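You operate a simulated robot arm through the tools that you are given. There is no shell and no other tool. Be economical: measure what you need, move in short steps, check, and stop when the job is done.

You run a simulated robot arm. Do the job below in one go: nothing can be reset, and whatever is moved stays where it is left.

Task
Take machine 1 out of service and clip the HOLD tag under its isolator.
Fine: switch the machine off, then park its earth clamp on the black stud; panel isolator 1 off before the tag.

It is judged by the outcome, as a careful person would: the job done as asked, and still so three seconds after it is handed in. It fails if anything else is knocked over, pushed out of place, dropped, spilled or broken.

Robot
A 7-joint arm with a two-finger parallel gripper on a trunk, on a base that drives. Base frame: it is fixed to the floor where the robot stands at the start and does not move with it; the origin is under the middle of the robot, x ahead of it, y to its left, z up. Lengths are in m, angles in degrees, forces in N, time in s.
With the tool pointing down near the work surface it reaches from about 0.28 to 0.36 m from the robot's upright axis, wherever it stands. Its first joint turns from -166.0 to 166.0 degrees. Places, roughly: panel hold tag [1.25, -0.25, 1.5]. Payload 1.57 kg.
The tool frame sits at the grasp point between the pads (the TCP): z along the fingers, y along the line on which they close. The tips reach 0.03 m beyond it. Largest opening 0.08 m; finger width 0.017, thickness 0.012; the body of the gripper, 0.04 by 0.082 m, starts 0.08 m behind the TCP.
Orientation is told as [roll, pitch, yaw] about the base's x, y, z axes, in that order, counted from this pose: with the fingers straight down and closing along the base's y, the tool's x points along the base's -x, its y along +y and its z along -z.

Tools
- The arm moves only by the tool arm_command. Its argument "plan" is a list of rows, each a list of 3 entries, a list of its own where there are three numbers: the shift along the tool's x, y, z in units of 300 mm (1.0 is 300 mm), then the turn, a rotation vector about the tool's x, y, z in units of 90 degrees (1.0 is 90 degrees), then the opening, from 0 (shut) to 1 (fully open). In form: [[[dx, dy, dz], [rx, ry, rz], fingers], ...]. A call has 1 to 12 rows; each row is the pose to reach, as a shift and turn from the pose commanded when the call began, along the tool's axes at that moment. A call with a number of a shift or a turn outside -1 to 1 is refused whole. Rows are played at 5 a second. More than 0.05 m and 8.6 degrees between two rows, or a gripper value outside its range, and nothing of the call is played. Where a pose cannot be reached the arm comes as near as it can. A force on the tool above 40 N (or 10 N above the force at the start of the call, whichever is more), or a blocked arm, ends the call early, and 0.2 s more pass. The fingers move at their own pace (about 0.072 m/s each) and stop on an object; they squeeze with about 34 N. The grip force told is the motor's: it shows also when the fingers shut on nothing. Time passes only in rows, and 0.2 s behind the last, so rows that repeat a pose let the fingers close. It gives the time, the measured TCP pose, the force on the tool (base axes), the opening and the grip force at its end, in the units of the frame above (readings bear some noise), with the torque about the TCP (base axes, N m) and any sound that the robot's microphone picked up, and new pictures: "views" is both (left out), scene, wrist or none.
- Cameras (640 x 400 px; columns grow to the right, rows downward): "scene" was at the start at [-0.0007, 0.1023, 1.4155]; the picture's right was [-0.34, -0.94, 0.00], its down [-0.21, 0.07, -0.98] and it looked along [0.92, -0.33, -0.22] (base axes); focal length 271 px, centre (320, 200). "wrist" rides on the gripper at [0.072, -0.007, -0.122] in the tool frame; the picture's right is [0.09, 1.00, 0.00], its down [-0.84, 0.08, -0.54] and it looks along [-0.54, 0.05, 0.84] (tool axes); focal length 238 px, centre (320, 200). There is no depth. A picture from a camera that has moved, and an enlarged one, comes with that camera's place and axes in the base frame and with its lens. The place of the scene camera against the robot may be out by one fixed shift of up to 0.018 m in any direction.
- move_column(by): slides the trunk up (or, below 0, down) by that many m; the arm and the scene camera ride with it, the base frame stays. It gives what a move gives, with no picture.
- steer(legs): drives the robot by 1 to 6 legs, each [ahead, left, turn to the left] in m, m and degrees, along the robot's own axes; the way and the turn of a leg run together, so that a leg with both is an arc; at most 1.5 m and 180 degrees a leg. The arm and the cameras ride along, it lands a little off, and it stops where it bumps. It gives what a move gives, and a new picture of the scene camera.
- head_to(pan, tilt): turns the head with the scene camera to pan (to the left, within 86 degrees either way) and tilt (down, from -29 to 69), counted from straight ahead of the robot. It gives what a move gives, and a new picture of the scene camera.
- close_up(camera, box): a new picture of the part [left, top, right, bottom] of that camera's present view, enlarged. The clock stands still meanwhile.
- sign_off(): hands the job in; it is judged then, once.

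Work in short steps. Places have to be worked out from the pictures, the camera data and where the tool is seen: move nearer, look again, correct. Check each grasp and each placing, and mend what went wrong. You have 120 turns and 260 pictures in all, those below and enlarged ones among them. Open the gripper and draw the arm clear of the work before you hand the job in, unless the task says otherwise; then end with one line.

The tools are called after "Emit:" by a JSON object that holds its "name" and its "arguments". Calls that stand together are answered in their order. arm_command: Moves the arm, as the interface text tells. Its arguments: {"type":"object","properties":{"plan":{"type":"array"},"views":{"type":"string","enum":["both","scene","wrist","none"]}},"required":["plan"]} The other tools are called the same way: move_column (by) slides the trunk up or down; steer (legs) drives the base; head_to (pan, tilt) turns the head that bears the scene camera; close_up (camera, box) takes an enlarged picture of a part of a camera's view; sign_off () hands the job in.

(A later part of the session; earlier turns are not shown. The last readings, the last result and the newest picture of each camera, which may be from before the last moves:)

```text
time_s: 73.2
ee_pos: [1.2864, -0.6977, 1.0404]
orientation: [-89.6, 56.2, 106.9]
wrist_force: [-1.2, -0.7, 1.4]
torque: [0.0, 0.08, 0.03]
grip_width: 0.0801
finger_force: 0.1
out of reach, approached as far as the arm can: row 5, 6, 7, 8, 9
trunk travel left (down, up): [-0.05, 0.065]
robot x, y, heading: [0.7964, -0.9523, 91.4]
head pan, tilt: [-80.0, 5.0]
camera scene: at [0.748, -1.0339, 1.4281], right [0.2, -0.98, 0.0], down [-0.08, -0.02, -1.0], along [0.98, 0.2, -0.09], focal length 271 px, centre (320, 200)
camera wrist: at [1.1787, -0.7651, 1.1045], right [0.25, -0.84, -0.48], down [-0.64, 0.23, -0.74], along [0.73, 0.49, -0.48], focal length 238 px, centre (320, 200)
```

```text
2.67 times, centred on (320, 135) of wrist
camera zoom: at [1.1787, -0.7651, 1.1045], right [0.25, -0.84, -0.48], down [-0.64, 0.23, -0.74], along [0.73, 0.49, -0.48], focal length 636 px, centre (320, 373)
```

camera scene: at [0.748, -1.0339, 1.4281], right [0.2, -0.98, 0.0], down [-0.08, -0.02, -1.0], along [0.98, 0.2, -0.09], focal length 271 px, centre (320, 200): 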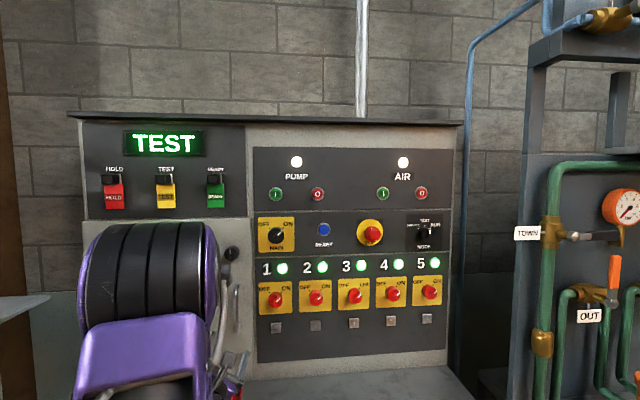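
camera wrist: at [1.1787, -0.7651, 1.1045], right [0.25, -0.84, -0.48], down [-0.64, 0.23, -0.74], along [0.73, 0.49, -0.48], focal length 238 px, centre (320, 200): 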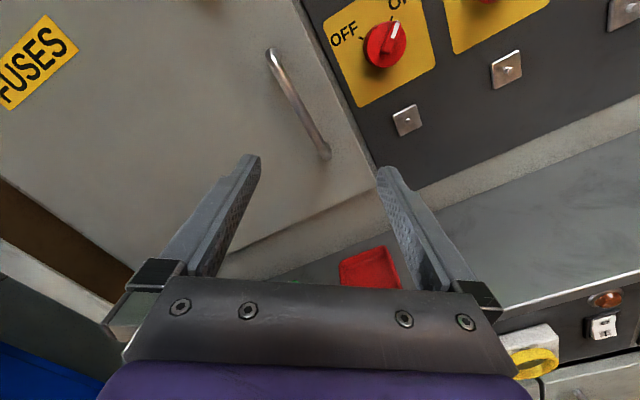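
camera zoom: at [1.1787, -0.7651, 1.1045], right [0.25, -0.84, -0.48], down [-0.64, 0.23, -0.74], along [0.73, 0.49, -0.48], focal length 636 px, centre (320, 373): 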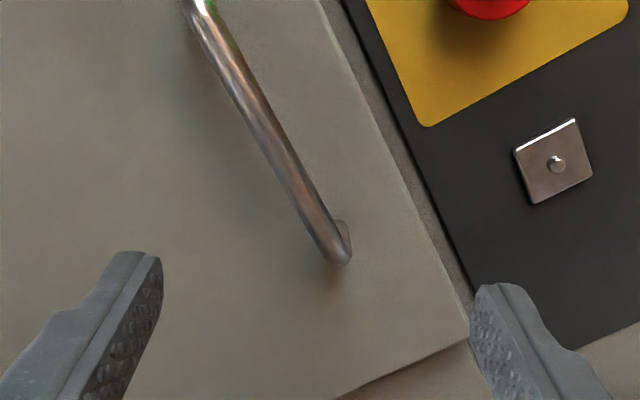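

The hand couldn't reach from this stance; tool direction is right but the arm is cramped. I retract the hand back, up and left, and look at floor space to my right-rear before shifting the base.

Emit:
{"name": "arm_command", "arguments": {"plan": [[[0, 0, -0.15], [0, 0, 0], 1], [[0, -0.05, -0.3], [0, 0, 0], 1], [[0.03, -0.18, -0.4], [0, 0, 0], 1], [[0.06, -0.3, -0.5], [0, 0, 0], 1], [[0.09, -0.42, -0.6], [0, 0, 0], 1], [[0.09, -0.46, -0.65], [0, 0, 0], 1]], "views": "none"}}

Emit:
{"name": "head_to", "arguments": {"pan": -86, "tilt": 45}}

```text
time_s: 74.6
ee_pos: [1.0711, -0.6297, 1.1438]
orientation: [-86.7, 57.3, 109.1]
wrist_force: [0.3, -0.7, -0.3]
torque: [0.0, 0.0, 0.03]
grip_width: 0.0802
finger_force: 0.1
out of reach, approached as far as the arm can: row 2, 3, 4, 5, 6
trunk travel left (down, up): [-0.05, 0.065]
robot x, y, heading: [0.7945, -0.953, 91.5]
head pan, tilt: [-80.0, 5.0]
```

```text
time_s: 75.7
ee_pos: [1.0701, -0.6285, 1.1462]
orientation: [-87.3, 57.1, 108.5]
wrist_force: [0.0, -0.1, 0.0]
torque: [-0.01, -0.05, 0.02]
grip_width: 0.0802
finger_force: 0.0
trunk travel left (down, up): [-0.05, 0.065]
robot x, y, heading: [0.7962, -0.9533, 91.8]
head pan, tilt: [-85.9, 45.0]
camera scene: at [0.749, -1.0274, 1.4227], right [0.26, -0.97, 0.0], down [-0.14, -0.04, -0.99], along [0.96, 0.26, -0.15], focal length 271 px, centre (320, 200)
```

scene: 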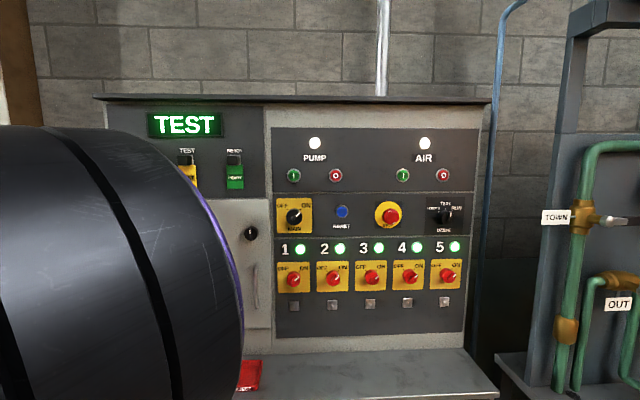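

I take another look down to the right for base clearance.

Emit:
{"name": "head_to", "arguments": {"pan": -86, "tilt": 50}}

```text
time_s: 76.3
ee_pos: [1.0704, -0.629, 1.1475]
orientation: [-87.4, 57.0, 108.6]
wrist_force: [-1.0, -0.5, -0.1]
torque: [0.01, 0.01, -0.04]
grip_width: 0.0801
finger_force: 0.2
trunk travel left (down, up): [-0.05, 0.065]
robot x, y, heading: [0.7956, -0.9503, 91.7]
head pan, tilt: [-85.9, 50.0]
camera scene: at [0.749, -1.0271, 1.4218], right [0.26, -0.97, 0.0], down [-0.15, -0.04, -0.99], along [0.95, 0.26, -0.16], focal length 271 px, centre (320, 200)
```

scene: 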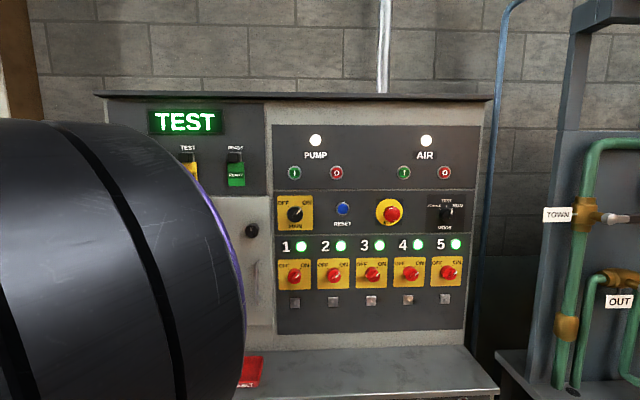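

The tilt seems blocked by the arm being close. The cramped side stance is poor, so I'll face the panel instead (heading ≈17.5°), as in the first proven forward pose; turning in place has clearance.

Emit:
{"name": "steer", "arguments": {"legs": [[0, 0, -74]]}}

```text
time_s: 80.0
ee_pos: [1.181, -1.1255, 1.1474]
orientation: [-87.7, 57.0, 34.5]
wrist_force: [0.0, 0.4, -0.3]
torque: [0.01, 0.0, 0.0]
grip_width: 0.0798
finger_force: 0.1
trunk travel left (down, up): [-0.05, 0.065]
robot x, y, heading: [0.8006, -0.9533, 17.7]
head pan, tilt: [-85.9, 50.0]
camera scene: at [0.7182, -0.9303, 1.4177], right [-0.85, -0.53, 0.0], down [-0.11, 0.17, -0.98], along [0.52, -0.83, -0.2], focal length 271 px, centre (320, 200)
```

scene: 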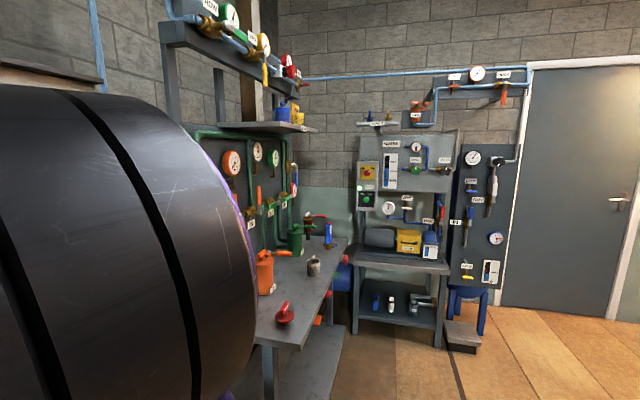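

Now facing the panel. I swing the hand 75° left so it points at the panel, bringing it in front of the shoulder.

Emit:
{"name": "arm_command", "arguments": {"plan": [[[-0.054, -0.084, -0.023], [0.07, -0.045, 0], 1], [[-0.109, -0.168, -0.047], [0.14, -0.091, 0], 1], [[-0.163, -0.252, -0.07], [0.21, -0.136, 0], 1], [[-0.218, -0.336, -0.093], [0.28, -0.182, 0], 1], [[-0.272, -0.42, -0.116], [0.35, -0.227, 0], 1], [[-0.327, -0.504, -0.14], [0.42, -0.272, 0], 1], [[-0.381, -0.588, -0.163], [0.49, -0.318, 0], 1], [[-0.436, -0.672, -0.186], [0.56, -0.363, 0], 1], [[-0.49, -0.756, -0.21], [0.63, -0.409, 0], 1], [[-0.545, -0.84, -0.233], [0.7, -0.454, 0], 1], [[-0.545, -0.84, -0.233], [0.7, -0.454, 0], 1]], "views": "wrist"}}

```text
time_s: 82.4
ee_pos: [1.3207, -0.9675, 1.1489]
orientation: [-89.4, 63.7, 81.0]
wrist_force: [-0.2, 0.0, -0.2]
torque: [0.01, 0.02, -0.03]
grip_width: 0.08
finger_force: 0.0
out of reach, approached as far as the arm can: row 7, 8, 9, 10, 11
trunk travel left (down, up): [-0.05, 0.065]
robot x, y, heading: [0.7979, -0.956, 17.8]
head pan, tilt: [-85.9, 50.0]
camera wrist: at [1.1959, -0.9728, 1.2175], right [-0.16, -0.92, -0.36], down [-0.49, 0.39, -0.78], along [0.86, 0.05, -0.51], focal length 238 px, centre (320, 200)
```

wrist: 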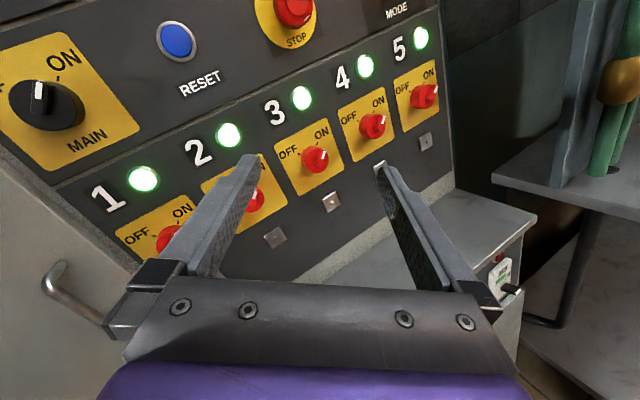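

A wrist-roll limit stops it, so I unwind the roll the other way (negative) by 90° in place.

Emit:
{"name": "arm_command", "arguments": {"plan": [[[0, 0, 0], [0, 0, -0.085], 1], [[0, 0, 0], [0, 0, -0.17], 1], [[0, 0, 0], [0, 0, -0.255], 1], [[0, 0, 0], [0, 0, -0.34], 1], [[0, 0, 0], [0, 0, -0.425], 1], [[0, 0, 0], [0, 0, -0.51], 1], [[0, 0, 0], [0, 0, -0.595], 1], [[0, 0, 0], [0, 0, -0.68], 1], [[0, 0, 0], [0, 0, -0.765], 1], [[0, 0, 0], [0, 0, -0.85], 1], [[0, 0, 0], [0, 0, -0.935], 1], [[0, 0, 0], [0, 0, -1.0], 1]], "views": "none"}}

```text
time_s: 85.0
ee_pos: [1.3222, -0.9659, 1.1519]
orientation: [89.7, 26.2, -99.6]
wrist_force: [0.1, -0.1, 0.5]
torque: [-0.01, 0.03, 0.01]
grip_width: 0.08
finger_force: 0.1
trunk travel left (down, up): [-0.05, 0.065]
robot x, y, heading: [0.7959, -0.9532, 17.7]
head pan, tilt: [-85.9, 50.0]
```

That worked. I continue the roll by another 71°, to the grasp roll.

Emit:
{"name": "arm_command", "arguments": {"plan": [[[0, 0, 0], [0, 0, -0.085], 1], [[0, 0, 0], [0, 0, -0.17], 1], [[0, 0, 0], [0, 0, -0.255], 1], [[0, 0, 0], [0, 0, -0.34], 1], [[0, 0, 0], [0, 0, -0.425], 1], [[0, 0, 0], [0, 0, -0.51], 1], [[0, 0, 0], [0, 0, -0.595], 1], [[0, 0, 0], [0, 0, -0.68], 1], [[0, 0, 0], [0, 0, -0.79], 1]], "views": "none"}}

Emit:
{"name": "head_to", "arguments": {"pan": 0, "tilt": 20}}

```text
refused: row 9 steps farther than a row can; nothing moved
```

```text
time_s: 86.6
ee_pos: [1.3231, -0.9657, 1.1524]
orientation: [89.7, 26.5, -99.7]
wrist_force: [0.5, -0.7, -0.2]
torque: [0.0, -0.01, 0.01]
grip_width: 0.0802
finger_force: 0.0
trunk travel left (down, up): [-0.05, 0.065]
robot x, y, heading: [0.798, -0.9515, 17.6]
head pan, tilt: [0.0, 20.0]
camera scene: at [0.7574, -0.8232, 1.4038], right [0.3, -0.95, 0.0], down [-0.33, -0.1, -0.94], along [0.9, 0.28, -0.34], focal length 271 px, centre (320, 200)
```

scene: 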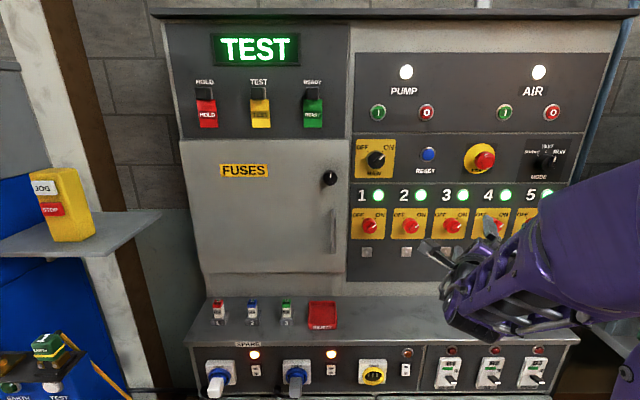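

An excellent square view of the panel. I zoom in on isolator 1 and the tags, then continue the roll.

Emit:
{"name": "close_up", "arguments": {"camera": "scene", "box": [340, 180, 440, 265]}}

Emit:
{"name": "close_up", "arguments": {"camera": "scene", "box": [180, 65, 340, 150]}}

Emit:
{"name": "arm_command", "arguments": {"plan": [[[0, 0, 0], [0, 0, -0.085], 1], [[0, 0, 0], [0, 0, -0.17], 1], [[0, 0, 0], [0, 0, -0.255], 1], [[0, 0, 0], [0, 0, -0.34], 1], [[0, 0, 0], [0, 0, -0.425], 1], [[0, 0, 0], [0, 0, -0.51], 1], [[0, 0, 0], [0, 0, -0.595], 1], [[0, 0, 0], [0, 0, -0.68], 1], [[0, 0, 0], [0, 0, -0.75], 1], [[0, 0, 0], [0, 0, -0.79], 1]], "views": "none"}}

```text
4.71 times, centred on (390, 222) of scene
camera zoom: at [0.7574, -0.8232, 1.4038], right [0.3, -0.95, 0.0], down [-0.33, -0.1, -0.94], along [0.9, 0.28, -0.34], focal length 1275 px, centre (-9, 94)
```

zoom: 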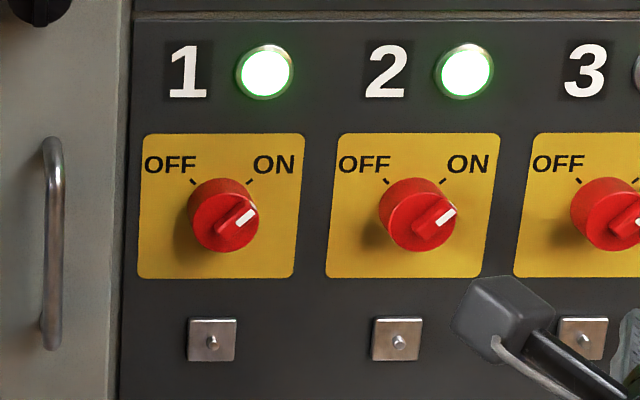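

```text
4.00 times, centred on (260, 108) of scene
camera zoom: at [0.7574, -0.8232, 1.4038], right [0.3, -0.95, 0.0], down [-0.33, -0.1, -0.94], along [0.9, 0.28, -0.34], focal length 1084 px, centre (560, 570)
```

zoom: 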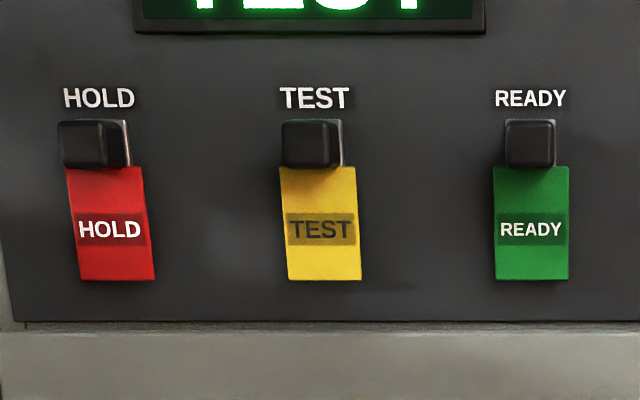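

```text
time_s: 88.8
ee_pos: [1.3226, -0.9655, 1.1515]
orientation: [89.7, -44.8, -99.1]
wrist_force: [0.6, 0.0, 0.0]
torque: [0.0, -0.03, 0.03]
grip_width: 0.0797
finger_force: 0.1
trunk travel left (down, up): [-0.05, 0.065]
robot x, y, heading: [0.7958, -0.9515, 17.7]
head pan, tilt: [0.0, 20.0]
```

Knob 1's bar is at 45° toward ON. I shift the base left 0.11 m to line the shoulder with isolator 1, then finish the yaw and move to the pre-grasp.

Emit:
{"name": "steer", "arguments": {"legs": [[0, 0.11, 0]]}}

Emit:
{"name": "arm_command", "arguments": {"plan": [[[0.09, 0, 0.06], [-0.042, 0.042, 0], 1], [[0.17, 0, 0.12], [-0.083, 0.083, 0], 1], [[0.26, 0, 0.18], [-0.125, 0.125, 0], 1], [[0.35, 0, 0.25], [-0.166, 0.166, 0], 1], [[0.43, 0.007, 0.31], [-0.208, 0.208, 0], 1], [[0.43, 0.007, 0.31], [-0.208, 0.208, 0], 1]]}}

```text
time_s: 90.6
ee_pos: [1.2892, -0.8599, 1.1509]
orientation: [89.7, -44.7, -99.2]
wrist_force: [-0.4, -0.1, 0.0]
torque: [0.0, -0.01, 0.01]
grip_width: 0.0799
finger_force: 0.0
trunk travel left (down, up): [-0.05, 0.065]
robot x, y, heading: [0.7603, -0.8457, 17.8]
head pan, tilt: [0.0, 20.0]
camera scene: at [0.7235, -0.7172, 1.4038], right [0.3, -0.95, 0.0], down [-0.33, -0.1, -0.94], along [0.9, 0.29, -0.34], focal length 271 px, centre (320, 200)
```

scene: 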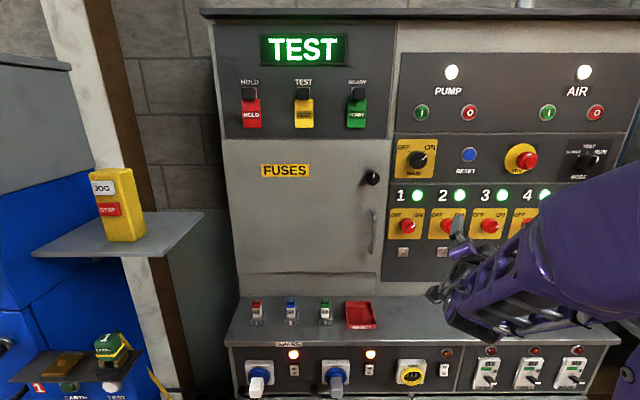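

```text
time_s: 92.0
ee_pos: [1.3429, -0.7596, 1.0942]
orientation: [81.5, -45.3, -78.4]
wrist_force: [1.1, 0.4, 0.3]
torque: [0.0, -0.01, -0.02]
grip_width: 0.0802
finger_force: 0.0
out of reach, approached as far as the arm can: row 1, 2, 3, 4, 5, 6
trunk travel left (down, up): [-0.05, 0.065]
robot x, y, heading: [0.7587, -0.8478, 17.6]
head pan, tilt: [0.0, 20.0]
camera scene: at [0.7234, -0.7172, 1.4038], right [0.3, -0.95, 0.0], down [-0.33, -0.1, -0.94], along [0.9, 0.29, -0.34], focal length 271 px, centre (320, 200)
camera wrist: at [1.2118, -0.7262, 1.051], right [-0.01, 0.78, 0.63], down [-0.42, -0.57, 0.7], along [0.91, -0.26, 0.33], focal length 238 px, centre (320, 200)
```

scene: 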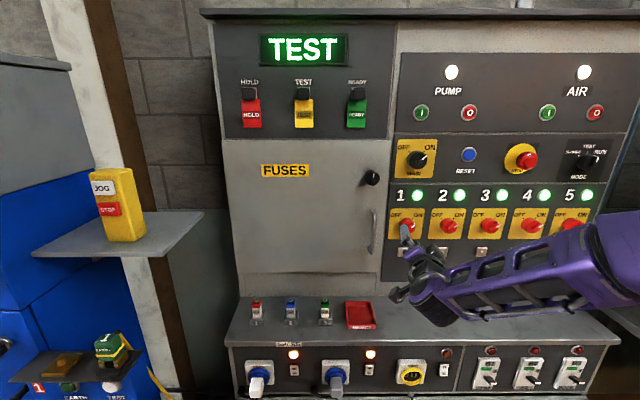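
wrist: 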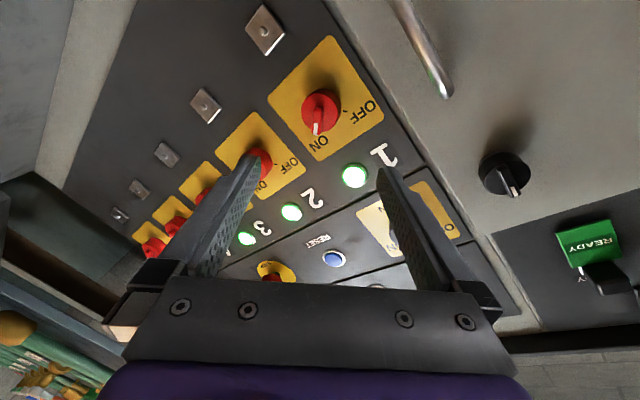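

The tool lags (yaw 5° instead of 17°) because the arm is too folded here; further out it should reach. I advance toward 7 cm short of the knob while correcting orientation.

Emit:
{"name": "arm_command", "arguments": {"plan": [[[0, -0.02, 0.1], [-0.035, 0.011, 0], 1], [[0.005, -0.05, 0.2], [-0.07, 0.022, 0], 1], [[0.01, -0.07, 0.3], [-0.105, 0.034, 0], 1], [[0.015, -0.092, 0.373], [-0.138, 0.045, 0], 1], [[0.015, -0.092, 0.373], [-0.138, 0.045, 0], 1]]}}

Emit:
{"name": "close_up", "arguments": {"camera": "wrist", "box": [220, 60, 420, 220]}}

```text
time_s: 93.2
ee_pos: [1.3507, -0.7667, 1.163]
orientation: [83.6, -42.8, -76.3]
wrist_force: [-1.0, -0.4, 0.4]
torque: [0.01, 0.07, 0.07]
grip_width: 0.0798
finger_force: 0.0
out of reach, approached as far as the arm can: row 1, 2, 3, 4, 5
trunk travel left (down, up): [-0.05, 0.065]
robot x, y, heading: [0.7588, -0.8481, 17.7]
head pan, tilt: [0.0, 20.0]
camera scene: at [0.7212, -0.7189, 1.404], right [0.3, -0.95, 0.0], down [-0.32, -0.1, -0.94], along [0.9, 0.29, -0.34], focal length 271 px, centre (320, 200)
camera wrist: at [1.2187, -0.7401, 1.119], right [-0.07, 0.75, 0.66], down [-0.39, -0.63, 0.67], along [0.92, -0.22, 0.33], focal length 238 px, centre (320, 200)
```

scene: 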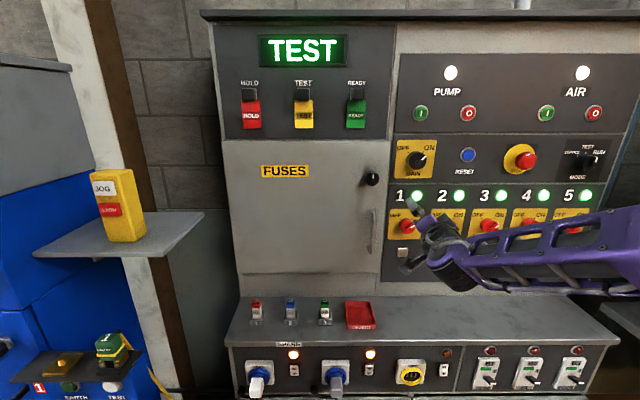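
wrist: 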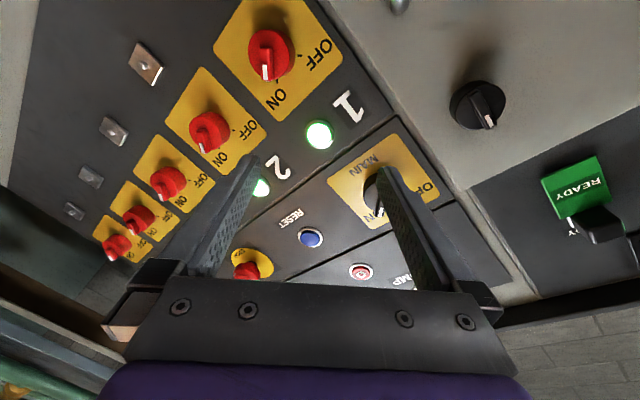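

```text
2.50 times, centred on (320, 140) of wrist
camera zoom: at [1.2187, -0.7401, 1.119], right [-0.07, 0.75, 0.66], down [-0.39, -0.63, 0.67], along [0.92, -0.22, 0.33], focal length 596 px, centre (320, 350)
```

zoom: 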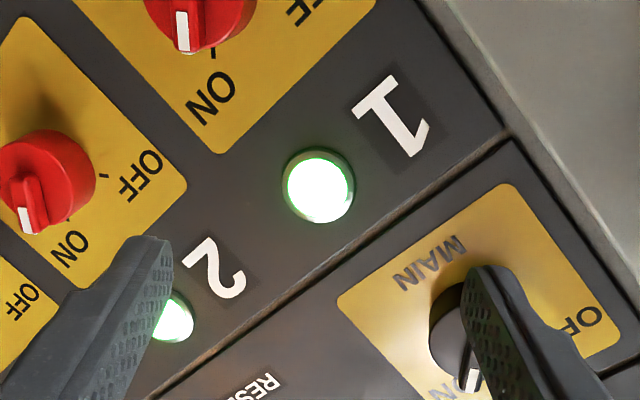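

The elbow lies out to the right, so the wrist over-bends when working left of the shoulder. I shift the base 0.2 m left so the target sits to the right of the shoulder, and look again.

Emit:
{"name": "steer", "arguments": {"legs": [[-0.03, 0.2, 0]]}}

```text
time_s: 95.7
ee_pos: [1.2616, -0.5778, 1.1612]
orientation: [83.5, -43.0, -76.0]
wrist_force: [-0.4, -0.9, 0.3]
torque: [-0.03, -0.02, -0.02]
grip_width: 0.0801
finger_force: 0.0
trunk travel left (down, up): [-0.05, 0.065]
robot x, y, heading: [0.6734, -0.658, 17.7]
head pan, tilt: [0.0, 20.0]
camera scene: at [0.6329, -0.5334, 1.4038], right [0.31, -0.95, 0.0], down [-0.33, -0.11, -0.94], along [0.89, 0.29, -0.34], focal length 271 px, centre (320, 200)
```

scene: 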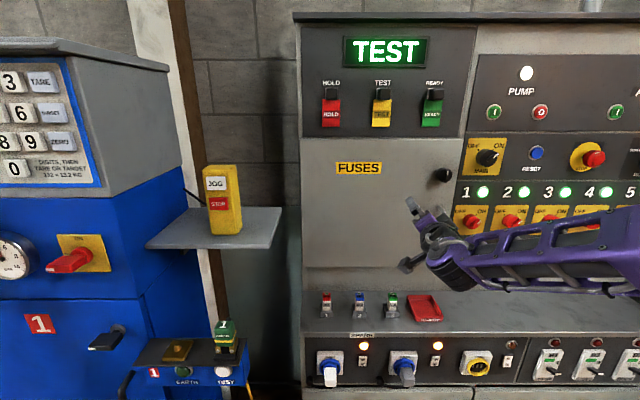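

I bring the hand right and forward to 8 cm short of knob 1, correcting yaw.

Emit:
{"name": "arm_command", "arguments": {"plan": [[[-0.06, -0.12, 0.02], [-0.02, 0.005, 0], 1], [[-0.12, -0.26, 0.06], [-0.04, 0.01, 0], 1], [[-0.18, -0.38, 0.1], [-0.06, 0.015, 0], 1], [[-0.24, -0.5, 0.17], [-0.08, 0.02, 0], 1], [[-0.3, -0.61, 0.25], [-0.1, 0.025, 0], 1], [[-0.333, -0.697, 0.35], [-0.124, 0.029, 0], 1], [[-0.333, -0.697, 0.497], [-0.124, 0.029, 0], 1], [[-0.333, -0.697, 0.497], [-0.124, 0.029, 0], 1]]}}

```text
time_s: 97.5
ee_pos: [1.421, -0.6354, 1.2424]
orientation: [82.5, -38.2, -74.4]
wrist_force: [-0.6, -0.2, -0.3]
torque: [-0.03, 0.02, 0.02]
grip_width: 0.0798
finger_force: 0.0
out of reach, approached as far as the arm can: row 1, 2, 3, 4, 5, 6, 7, 8
trunk travel left (down, up): [-0.05, 0.065]
robot x, y, heading: [0.6697, -0.663, 18.0]
head pan, tilt: [0.0, 20.0]
camera scene: at [0.633, -0.5332, 1.4038], right [0.31, -0.95, 0.0], down [-0.33, -0.11, -0.94], along [0.89, 0.29, -0.34], focal length 271 px, centre (320, 200)
camera wrist: at [1.2857, -0.6081, 1.2056], right [-0.06, 0.69, 0.72], down [-0.36, -0.69, 0.63], along [0.93, -0.22, 0.29], focal length 238 px, centre (320, 200)
```

scene: 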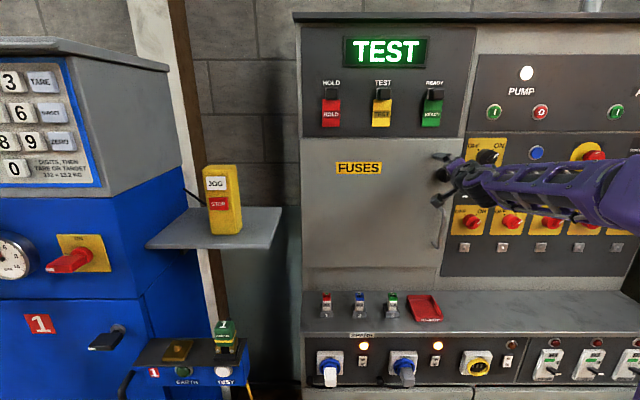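
wrist: 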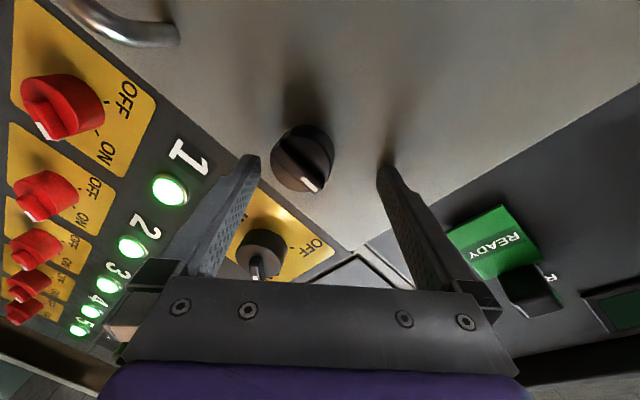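

Still at a joint limit here, with the forearm crowded. The earlier sideways stance worked when the target was 0.5–0.65 m from the shoulder; my first try there was simply too close. I retract and undo the swing.

Emit:
{"name": "arm_command", "arguments": {"plan": [[[0, 0, -0.15], [0, 0, 0], 1], [[0, -0.05, -0.3], [0, 0, 0], 1], [[0, -0.1, -0.45], [0, 0, 0], 1], [[0, -0.15, -0.6], [0, 0, 0], 1]], "views": "none"}}

Emit:
{"name": "arm_command", "arguments": {"plan": [[[-0.006, -0.045, -0.06], [0.052, -0.065, 0.008], 1], [[-0.012, -0.09, -0.12], [0.104, -0.13, 0.016], 1], [[-0.018, -0.135, -0.18], [0.156, -0.195, 0.024], 1], [[-0.024, -0.18, -0.24], [0.207, -0.26, 0.032], 1], [[-0.03, -0.225, -0.3], [0.259, -0.325, 0.04], 1], [[-0.036, -0.27, -0.36], [0.311, -0.39, 0.048], 1], [[-0.042, -0.315, -0.42], [0.362, -0.455, 0.056], 1], [[-0.05, -0.36, -0.5], [0.414, -0.52, 0.064], 1], [[-0.057, -0.4, -0.57], [0.414, -0.52, 0.064], 1]], "views": "none"}}

```text
time_s: 98.5
ee_pos: [1.2365, -0.6733, 1.2363]
orientation: [81.8, -37.9, -74.6]
wrist_force: [-0.1, -0.1, 0.4]
torque: [-0.02, 0.01, -0.02]
grip_width: 0.0801
finger_force: 0.0
out of reach, approached as far as the arm can: row 2, 3, 4
trunk travel left (down, up): [-0.05, 0.065]
robot x, y, heading: [0.6711, -0.6636, 17.9]
head pan, tilt: [0.0, 20.0]
```

```text
time_s: 100.2
ee_pos: [1.1158, -0.7722, 1.1918]
orientation: [83.8, -29.4, -125.6]
wrist_force: [0.5, -0.6, 0.6]
torque: [0.03, -0.01, 0.03]
grip_width: 0.08
finger_force: 0.1
out of reach, approached as far as the arm can: row 5, 6, 7, 8
trunk travel left (down, up): [-0.05, 0.065]
robot x, y, heading: [0.6703, -0.6598, 18.0]
head pan, tilt: [0.0, 20.0]
stopped in row 8: the arm was blocked; the commanded pose is now the measured one
```

I roll the hand back by +90° toward mid range.

Emit:
{"name": "arm_command", "arguments": {"plan": [[[0, 0, -0.02], [0, 0, 0.085], 1], [[0, 0, -0.04], [0, 0, 0.17], 1], [[0, 0, -0.06], [0, 0, 0.255], 1], [[0, 0, -0.08], [0, 0, 0.34], 1], [[0, 0, -0.1], [0, 0, 0.425], 1], [[0, 0, -0.1], [0, 0, 0.51], 1], [[0, 0, -0.1], [0, 0, 0.595], 1], [[0, 0, -0.1], [0, 0, 0.68], 1], [[0, 0, -0.1], [0, 0, 0.765], 1], [[0, 0, -0.1], [0, 0, 0.85], 1], [[0, 0, -0.1], [0, 0, 0.935], 1], [[0, 0, -0.1], [0, 0, 1.0], 1]], "views": "scene"}}

```text
time_s: 102.8
ee_pos: [1.0925, -0.751, 1.1939]
orientation: [79.3, 59.7, -137.8]
wrist_force: [0.1, -0.4, 0.5]
torque: [0.04, -0.02, 0.02]
grip_width: 0.0799
finger_force: 0.0
trunk travel left (down, up): [-0.05, 0.065]
robot x, y, heading: [0.669, -0.6608, 18.0]
head pan, tilt: [0.0, 20.0]
camera scene: at [0.6329, -0.5333, 1.4038], right [0.31, -0.95, 0.0], down [-0.33, -0.11, -0.94], along [0.89, 0.29, -0.34], focal length 271 px, centre (320, 200)
```

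scene: 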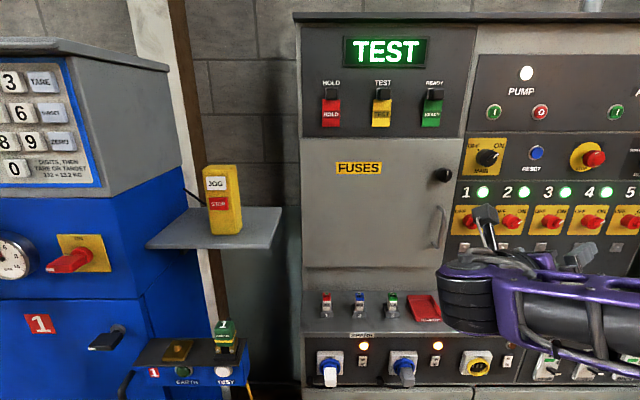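

Now I drive right 0.45 m and turn left 74° to get the sideways stance, with isolator 1 about 0.55–0.6 m from the shoulder.

Emit:
{"name": "steer", "arguments": {"legs": [[0.06, -0.45, 0], [0, 0, 74]]}}

```text
time_s: 111.0
ee_pos: [1.0644, -0.6918, 1.194]
orientation: [79.4, 59.5, -62.8]
wrist_force: [-0.4, -0.3, -0.1]
torque: [-0.01, -0.05, -0.04]
grip_width: 0.0801
finger_force: 0.0
trunk travel left (down, up): [-0.05, 0.065]
robot x, y, heading: [0.8698, -1.0676, 93.3]
head pan, tilt: [0.0, 20.0]
camera scene: at [0.7313, -1.0843, 1.4038], right [1.0, 0.05, 0.0], down [0.02, -0.34, -0.94], along [-0.05, 0.94, -0.34], focal length 271 px, centre (320, 200)
```

scene: 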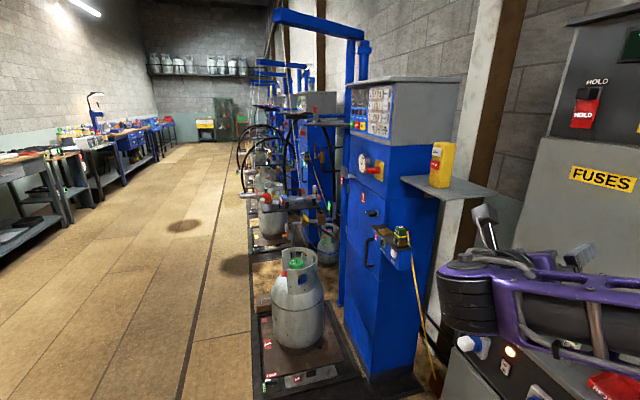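

I take a wrist view to get the exact tool axes now.

Emit:
{"name": "close_up", "arguments": {"camera": "wrist", "box": [0, 0, 640, 400]}}

Emit:
{"name": "head_to", "arguments": {"pan": -50, "tilt": 35}}

```text
1.00 times, centred on (320, 200) of wrist (not enlarged: the box is as wide or as high as the picture)
camera zoom: at [0.9465, -0.7262, 1.2644], right [0.53, -0.62, 0.58], down [-0.2, -0.75, -0.63], along [0.83, 0.22, -0.52], focal length 238 px, centre (320, 200)
```

zoom: 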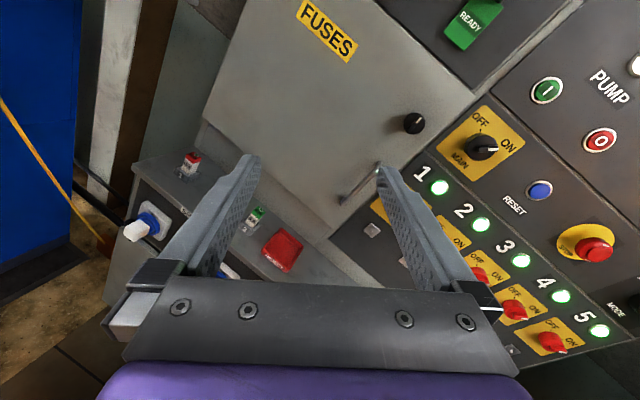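

```text
time_s: 112.2
ee_pos: [1.0643, -0.6898, 1.1953]
orientation: [79.4, 59.5, -62.8]
wrist_force: [0.8, -1.0, -0.4]
torque: [-0.04, -0.02, 0.02]
grip_width: 0.08
finger_force: 0.1
trunk travel left (down, up): [-0.05, 0.065]
robot x, y, heading: [0.8687, -1.0741, 93.0]
head pan, tilt: [-50.0, 35.0]
camera scene: at [0.8005, -1.1172, 1.38], right [0.68, -0.73, 0.0], down [-0.42, -0.39, -0.82], along [0.6, 0.56, -0.57], focal length 271 px, centre (320, 200)
```

scene: 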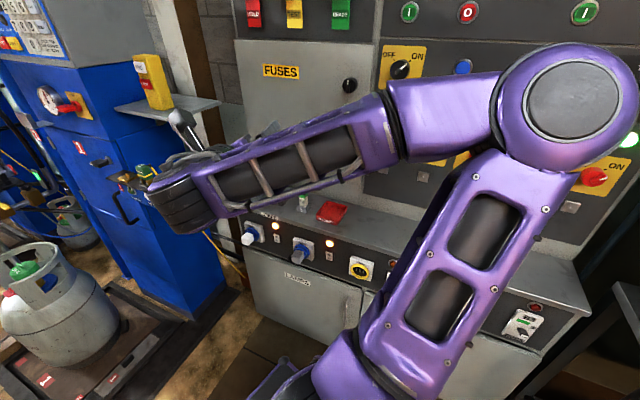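

Elbow is up and to the right. I try the target orientation (level, yaw 17.5°, camera on top) at a moderate position (1.25, -0.75, 1.15).

Emit:
{"name": "arm_command", "arguments": {"plan": [[[-0.06, 0.067, 0.066], [-0.037, 0, 0.057], 1], [[-0.12, 0.133, 0.132], [-0.074, 0, 0.114], 1], [[-0.18, 0.2, 0.198], [-0.111, 0, 0.171], 1], [[-0.24, 0.267, 0.264], [-0.148, 0, 0.228], 1], [[-0.3, 0.333, 0.33], [-0.185, 0, 0.285], 1], [[-0.363, 0.4, 0.397], [-0.222, 0.004, 0.343], 1], [[-0.363, 0.4, 0.397], [-0.222, 0.004, 0.343], 1]]}}

```text
time_s: 113.8
ee_pos: [1.2509, -0.7483, 1.1503]
orientation: [-111.3, 89.6, 86.1]
wrist_force: [0.2, 0.5, -0.2]
torque: [0.01, 0.0, -0.02]
grip_width: 0.0802
finger_force: 0.0
trunk travel left (down, up): [-0.05, 0.065]
robot x, y, heading: [0.8689, -1.0742, 93.0]
head pan, tilt: [-50.0, 35.0]
camera scene: at [0.8005, -1.1172, 1.38], right [0.68, -0.73, 0.0], down [-0.42, -0.39, -0.82], along [0.6, 0.56, -0.57], focal length 271 px, centre (320, 200)
camera wrist: at [1.132, -0.7794, 1.2217], right [0.3, -0.95, 0.09], down [-0.49, -0.23, -0.84], along [0.82, 0.21, -0.54], focal length 238 px, centre (320, 200)
```

scene: 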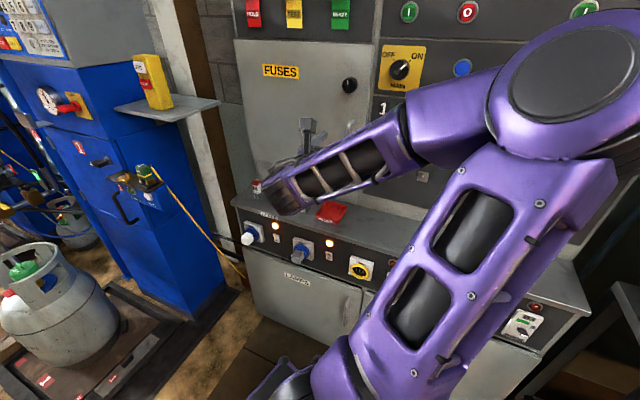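
wrist: 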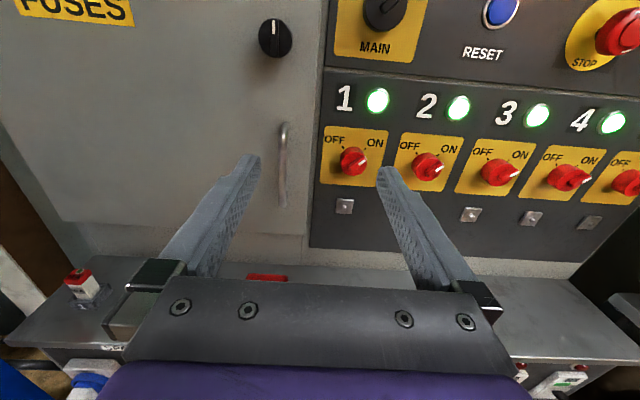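

Reached exactly now. I move to about 10 cm in front of knob 1.

Emit:
{"name": "arm_command", "arguments": {"plan": [[[-0.06, 0.05, 0.1], [0, 0, 0], 1], [[-0.12, 0.1, 0.21], [0, 0, 0], 1], [[-0.18, 0.14, 0.32], [0, 0, 0], 1], [[-0.24, 0.19, 0.43], [0, 0, 0], 1], [[-0.293, 0.237, 0.533], [0, 0, 0], 1], [[-0.293, 0.237, 0.533], [0, 0, 0], 1]]}}

```text
time_s: 115.2
ee_pos: [1.4268, -0.7664, 1.062]
orientation: [-112.0, 89.7, 85.7]
wrist_force: [0.5, -1.2, 0.1]
torque: [0.01, -0.01, -0.01]
grip_width: 0.0801
finger_force: 0.1
trunk travel left (down, up): [-0.05, 0.065]
robot x, y, heading: [0.8686, -1.0747, 92.9]
head pan, tilt: [-50.0, 35.0]
camera scene: at [0.8006, -1.1172, 1.38], right [0.68, -0.73, 0.0], down [-0.42, -0.39, -0.82], along [0.6, 0.56, -0.57], focal length 271 px, centre (320, 200)
camera wrist: at [1.3071, -0.7986, 1.1333], right [0.3, -0.95, 0.09], down [-0.49, -0.23, -0.84], along [0.82, 0.21, -0.54], focal length 238 px, centre (320, 200)
```

scene: 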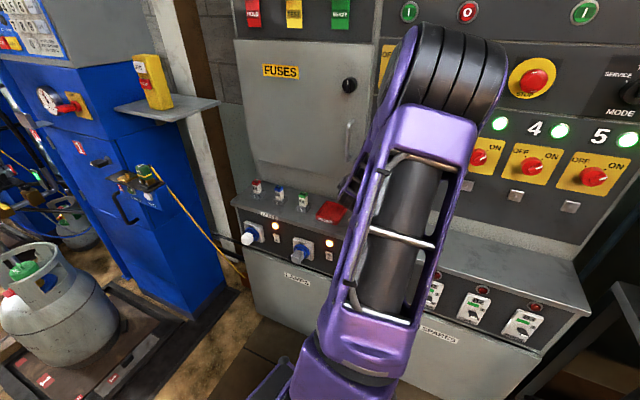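
wrist: 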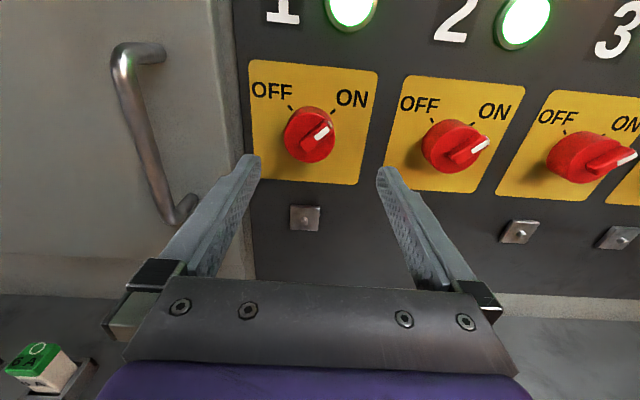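

Perfectly placed. I roll +45° to match the bar and check.

Emit:
{"name": "arm_command", "arguments": {"plan": [[[0, 0, 0], [0, 0, 0.085], 1], [[0, 0, 0], [0, 0, 0.17], 1], [[0, 0, 0], [0, 0, 0.255], 1], [[0, 0, 0], [0, 0, 0.34], 1], [[0, 0, 0], [0, 0, 0.425], 1], [[0, 0, 0], [0, 0, 0.5], 1], [[0, 0, 0], [0, 0, 0.5], 1]]}}

Emit:
{"name": "close_up", "arguments": {"camera": "wrist", "box": [240, 80, 400, 200]}}

```text
time_s: 116.8
ee_pos: [1.426, -0.7697, 1.0615]
orientation: [-90.1, 44.6, 107.3]
wrist_force: [0.5, 0.4, 0.2]
torque: [-0.01, 0.01, -0.03]
grip_width: 0.0798
finger_force: 0.1
trunk travel left (down, up): [-0.05, 0.065]
robot x, y, heading: [0.8707, -1.0736, 92.8]
head pan, tilt: [-50.0, 35.0]
camera scene: at [0.8005, -1.1172, 1.38], right [0.68, -0.73, 0.0], down [-0.42, -0.39, -0.82], along [0.6, 0.56, -0.57], focal length 271 px, centre (320, 200)
camera wrist: at [1.3229, -0.8505, 1.1168], right [0.23, -0.73, -0.64], down [-0.68, 0.35, -0.64], along [0.7, 0.58, -0.41], focal length 238 px, centre (320, 200)
```

scene: 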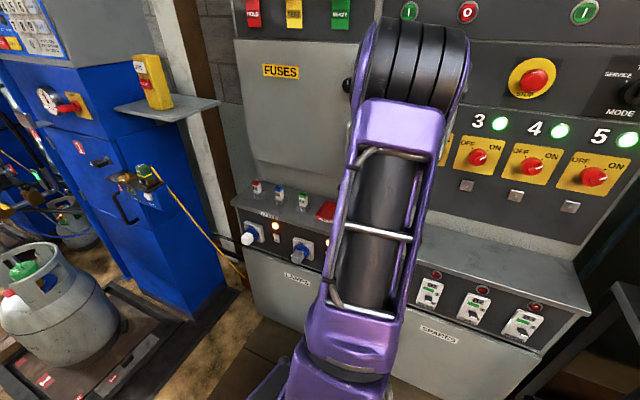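
wrist: 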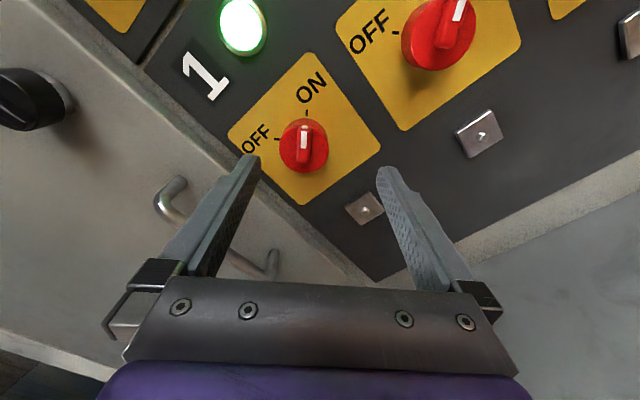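

```text
3.33 times, centred on (320, 140) of wrist
camera zoom: at [1.3229, -0.8505, 1.1168], right [0.23, -0.73, -0.64], down [-0.68, 0.35, -0.64], along [0.7, 0.58, -0.41], focal length 794 px, centre (320, 400)
```

zoom: 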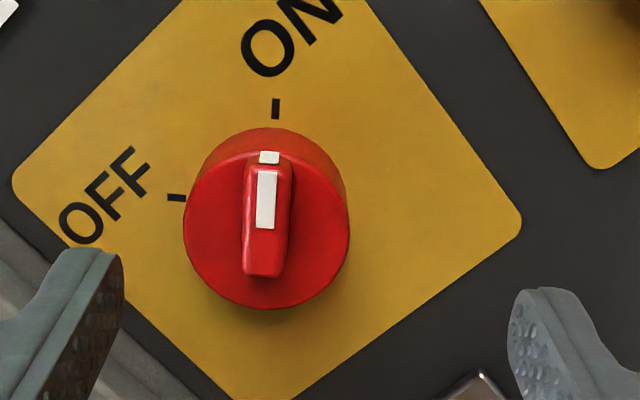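

Bar is vertical in this view, knob about 9 cm ahead; the knob is a cylinder with a bar on it. I advance 8 cm so the fingers straddle the cylinder, then close.

Emit:
{"name": "arm_command", "arguments": {"plan": [[[-0.008, 0, 0.1], [0, 0, 0], 1], [[-0.008, 0, 0.19], [0, 0, 0], 1], [[-0.008, 0, 0.24], [0, 0, 0], 1], [[-0.008, 0, 0.267], [0, 0, 0], 1], [[-0.008, 0, 0.267], [0, 0, 0], 1]]}}

Emit:
{"name": "close_up", "arguments": {"camera": "wrist", "box": [220, 80, 420, 230]}}

```text
time_s: 117.5
ee_pos: [1.4825, -0.7475, 1.0614]
orientation: [-90.2, 44.8, 107.5]
wrist_force: [-30.9, -18.9, 5.2]
torque: [0.55, -0.9, 1.06]
grip_width: 0.0785
finger_force: 0.1
trunk travel left (down, up): [-0.05, 0.065]
robot x, y, heading: [0.8707, -1.0773, 93.2]
head pan, tilt: [-50.0, 35.0]
stopped in row 3: the force on the tool passed its limit at 60 N (the readings are from after the stop); the commanded pose is now the measured one
camera scene: at [0.7962, -1.1198, 1.3798], right [0.68, -0.73, 0.0], down [-0.42, -0.39, -0.82], along [0.6, 0.56, -0.57], focal length 271 px, centre (320, 200)
camera wrist: at [1.3795, -0.8297, 1.1157], right [0.23, -0.73, -0.64], down [-0.68, 0.35, -0.65], along [0.7, 0.59, -0.41], focal length 238 px, centre (320, 200)
```

scene: 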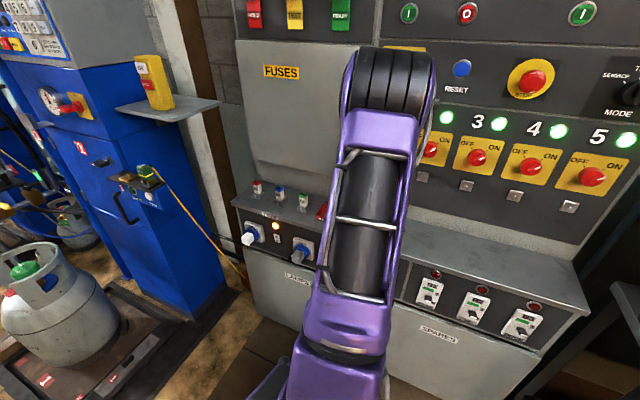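
wrist: 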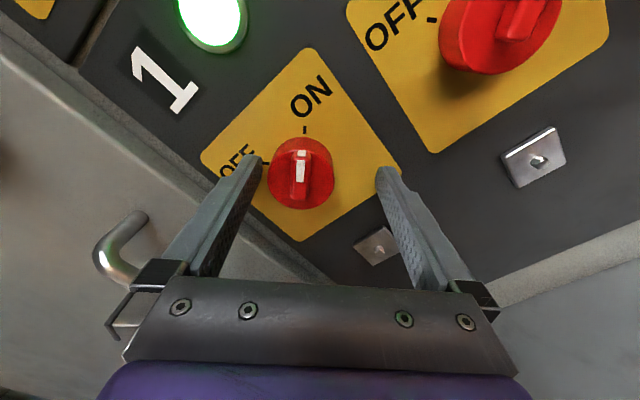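

```text
2.67 times, centred on (320, 155) of wrist
camera zoom: at [1.3795, -0.8297, 1.1157], right [0.23, -0.73, -0.64], down [-0.68, 0.35, -0.65], along [0.7, 0.59, -0.41], focal length 636 px, centre (320, 320)
```

zoom: 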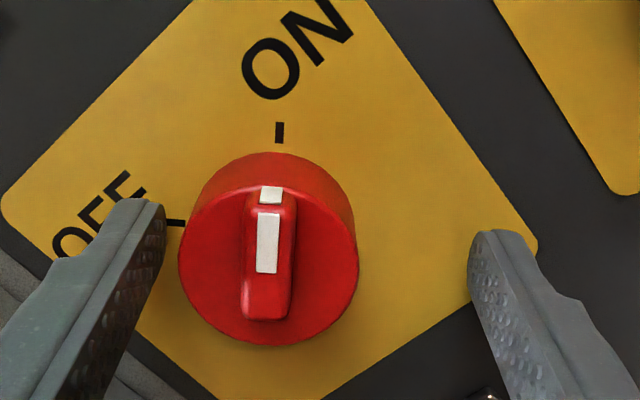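

The tips touched the panel plate; the knob stands only ~2 cm high, so it's already between the fingers. I back off 4 mm and close.

Emit:
{"name": "arm_command", "arguments": {"plan": [[[0, 0, -0.013], [0, 0, 0], 1], [[0, 0, -0.013], [0, 0, 0], 0.8], [[0, 0, -0.013], [0, 0, 0], 0.6], [[0, 0, -0.013], [0, 0, 0], 0.4], [[0, 0, -0.013], [0, 0, 0], 0.3], [[0, 0, -0.013], [0, 0, 0], 0.3]]}}

Emit:
{"name": "close_up", "arguments": {"camera": "wrist", "box": [220, 80, 420, 230]}}

```text
time_s: 118.9
ee_pos: [1.4799, -0.7439, 1.0621]
orientation: [-90.4, 44.9, 107.7]
wrist_force: [3.0, 21.6, 22.6]
torque: [-0.19, 0.24, 0.09]
grip_width: 0.0571
finger_force: 18.5
trunk travel left (down, up): [-0.05, 0.065]
robot x, y, heading: [0.8699, -1.0705, 92.8]
head pan, tilt: [-50.0, 35.0]
camera scene: at [0.7989, -1.1162, 1.3801], right [0.68, -0.73, 0.0], down [-0.42, -0.39, -0.82], along [0.6, 0.56, -0.57], focal length 271 px, centre (320, 200)
camera wrist: at [1.3782, -0.8252, 1.1162], right [0.24, -0.73, -0.64], down [-0.68, 0.35, -0.65], along [0.69, 0.59, -0.41], focal length 238 px, centre (320, 200)
```

scene: 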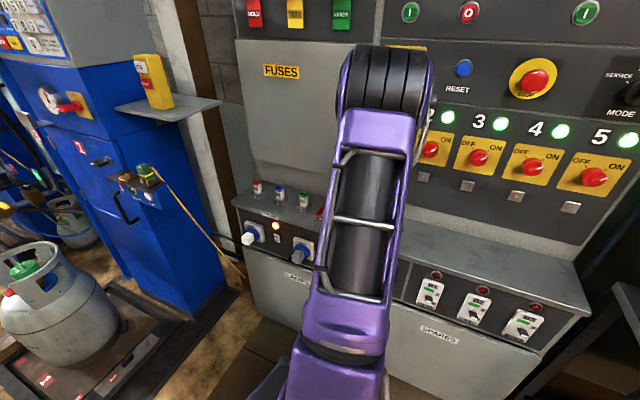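
wrist: 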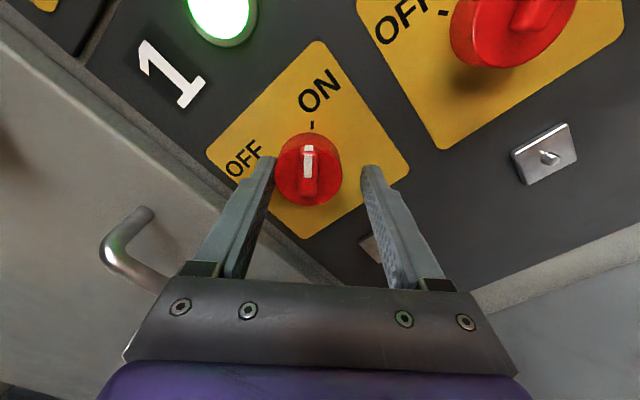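

```text
2.67 times, centred on (320, 155) of wrist
camera zoom: at [1.3782, -0.8252, 1.1162], right [0.24, -0.73, -0.64], down [-0.68, 0.35, -0.65], along [0.69, 0.59, -0.41], focal length 636 px, centre (320, 320)
```

zoom: 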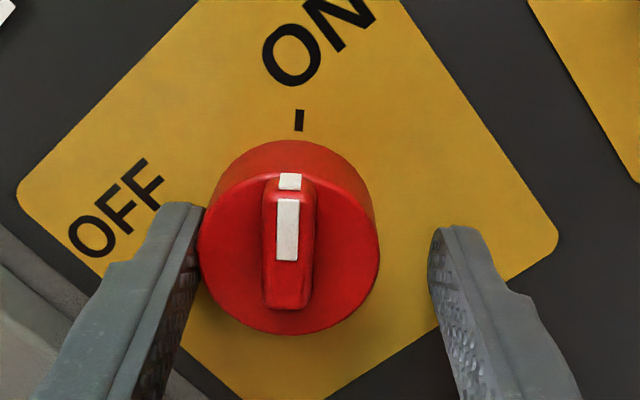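

The left finger touches first: the hand must shift about 7 mm along tool -y. I reopen slightly, shift and close again.

Emit:
{"name": "arm_command", "arguments": {"plan": [[[0, 0, 0], [0, 0, 0], 0.9], [[0, -0.014, 0], [0, 0, 0], 0.9], [[0, -0.028, 0], [0, 0, 0], 0.8], [[0, -0.028, 0], [0, 0, 0], 0.6], [[0, -0.028, 0], [0, 0, 0], 0.4], [[0, -0.028, 0], [0, 0, 0], 0.3], [[0, -0.028, 0], [0, 0, 0], 0.3]], "views": "none"}}

Emit:
{"name": "close_up", "arguments": {"camera": "wrist", "box": [220, 80, 420, 230]}}

```text
time_s: 120.5
ee_pos: [1.4796, -0.7381, 1.0667]
orientation: [-90.3, 44.8, 107.6]
wrist_force: [-1.8, 15.9, 16.8]
torque: [-0.14, 0.17, 0.7]
grip_width: 0.0417
finger_force: 45.3
trunk travel left (down, up): [-0.05, 0.065]
robot x, y, heading: [0.8668, -1.0756, 92.7]
head pan, tilt: [-50.0, 35.0]
```

```text
2.67 times, centred on (320, 155) of wrist
camera zoom: at [1.3767, -0.8203, 1.1222], right [0.24, -0.73, -0.64], down [-0.68, 0.35, -0.65], along [0.69, 0.59, -0.41], focal length 636 px, centre (320, 320)
```

zoom: 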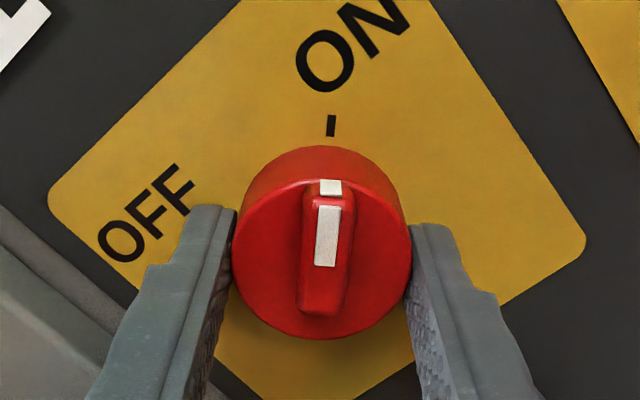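

The right finger was sticking on the plate, so the grip is off-centre. I open, back off ~3 mm, re-centre +10 mm along tool y and close again.

Emit:
{"name": "arm_command", "arguments": {"plan": [[[0, 0, -0.005], [0, 0, 0], 1], [[0, 0.01, -0.01], [0, 0, 0], 1], [[0, 0.036, -0.012], [0, 0, 0], 1], [[0, 0.036, -0.012], [0, 0, 0], 1], [[0, 0.036, -0.012], [0, 0, 0], 1]], "views": "none"}}

Emit:
{"name": "close_up", "arguments": {"camera": "wrist", "box": [220, 80, 420, 230]}}

```text
time_s: 121.7
ee_pos: [1.4801, -0.749, 1.0573]
orientation: [-89.7, 44.7, 107.8]
wrist_force: [-0.2, 0.2, -0.3]
torque: [-0.02, -0.03, 0.03]
grip_width: 0.08
finger_force: 0.2
trunk travel left (down, up): [-0.05, 0.065]
robot x, y, heading: [0.8709, -1.0744, 93.0]
head pan, tilt: [-50.0, 35.0]
```

```text
2.67 times, centred on (320, 155) of wrist
camera zoom: at [1.3777, -0.8311, 1.1119], right [0.23, -0.73, -0.64], down [-0.68, 0.35, -0.64], along [0.69, 0.59, -0.42], focal length 636 px, centre (320, 320)
```

zoom: 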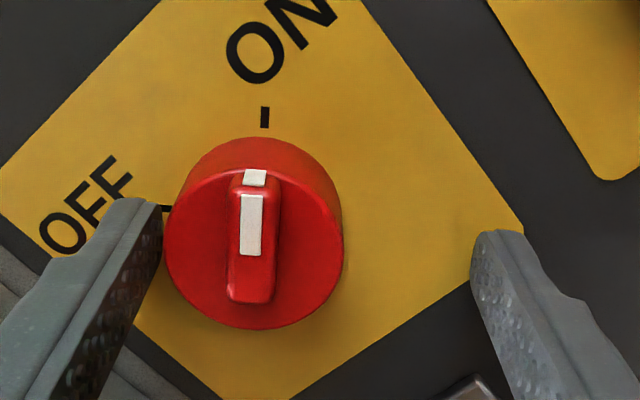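

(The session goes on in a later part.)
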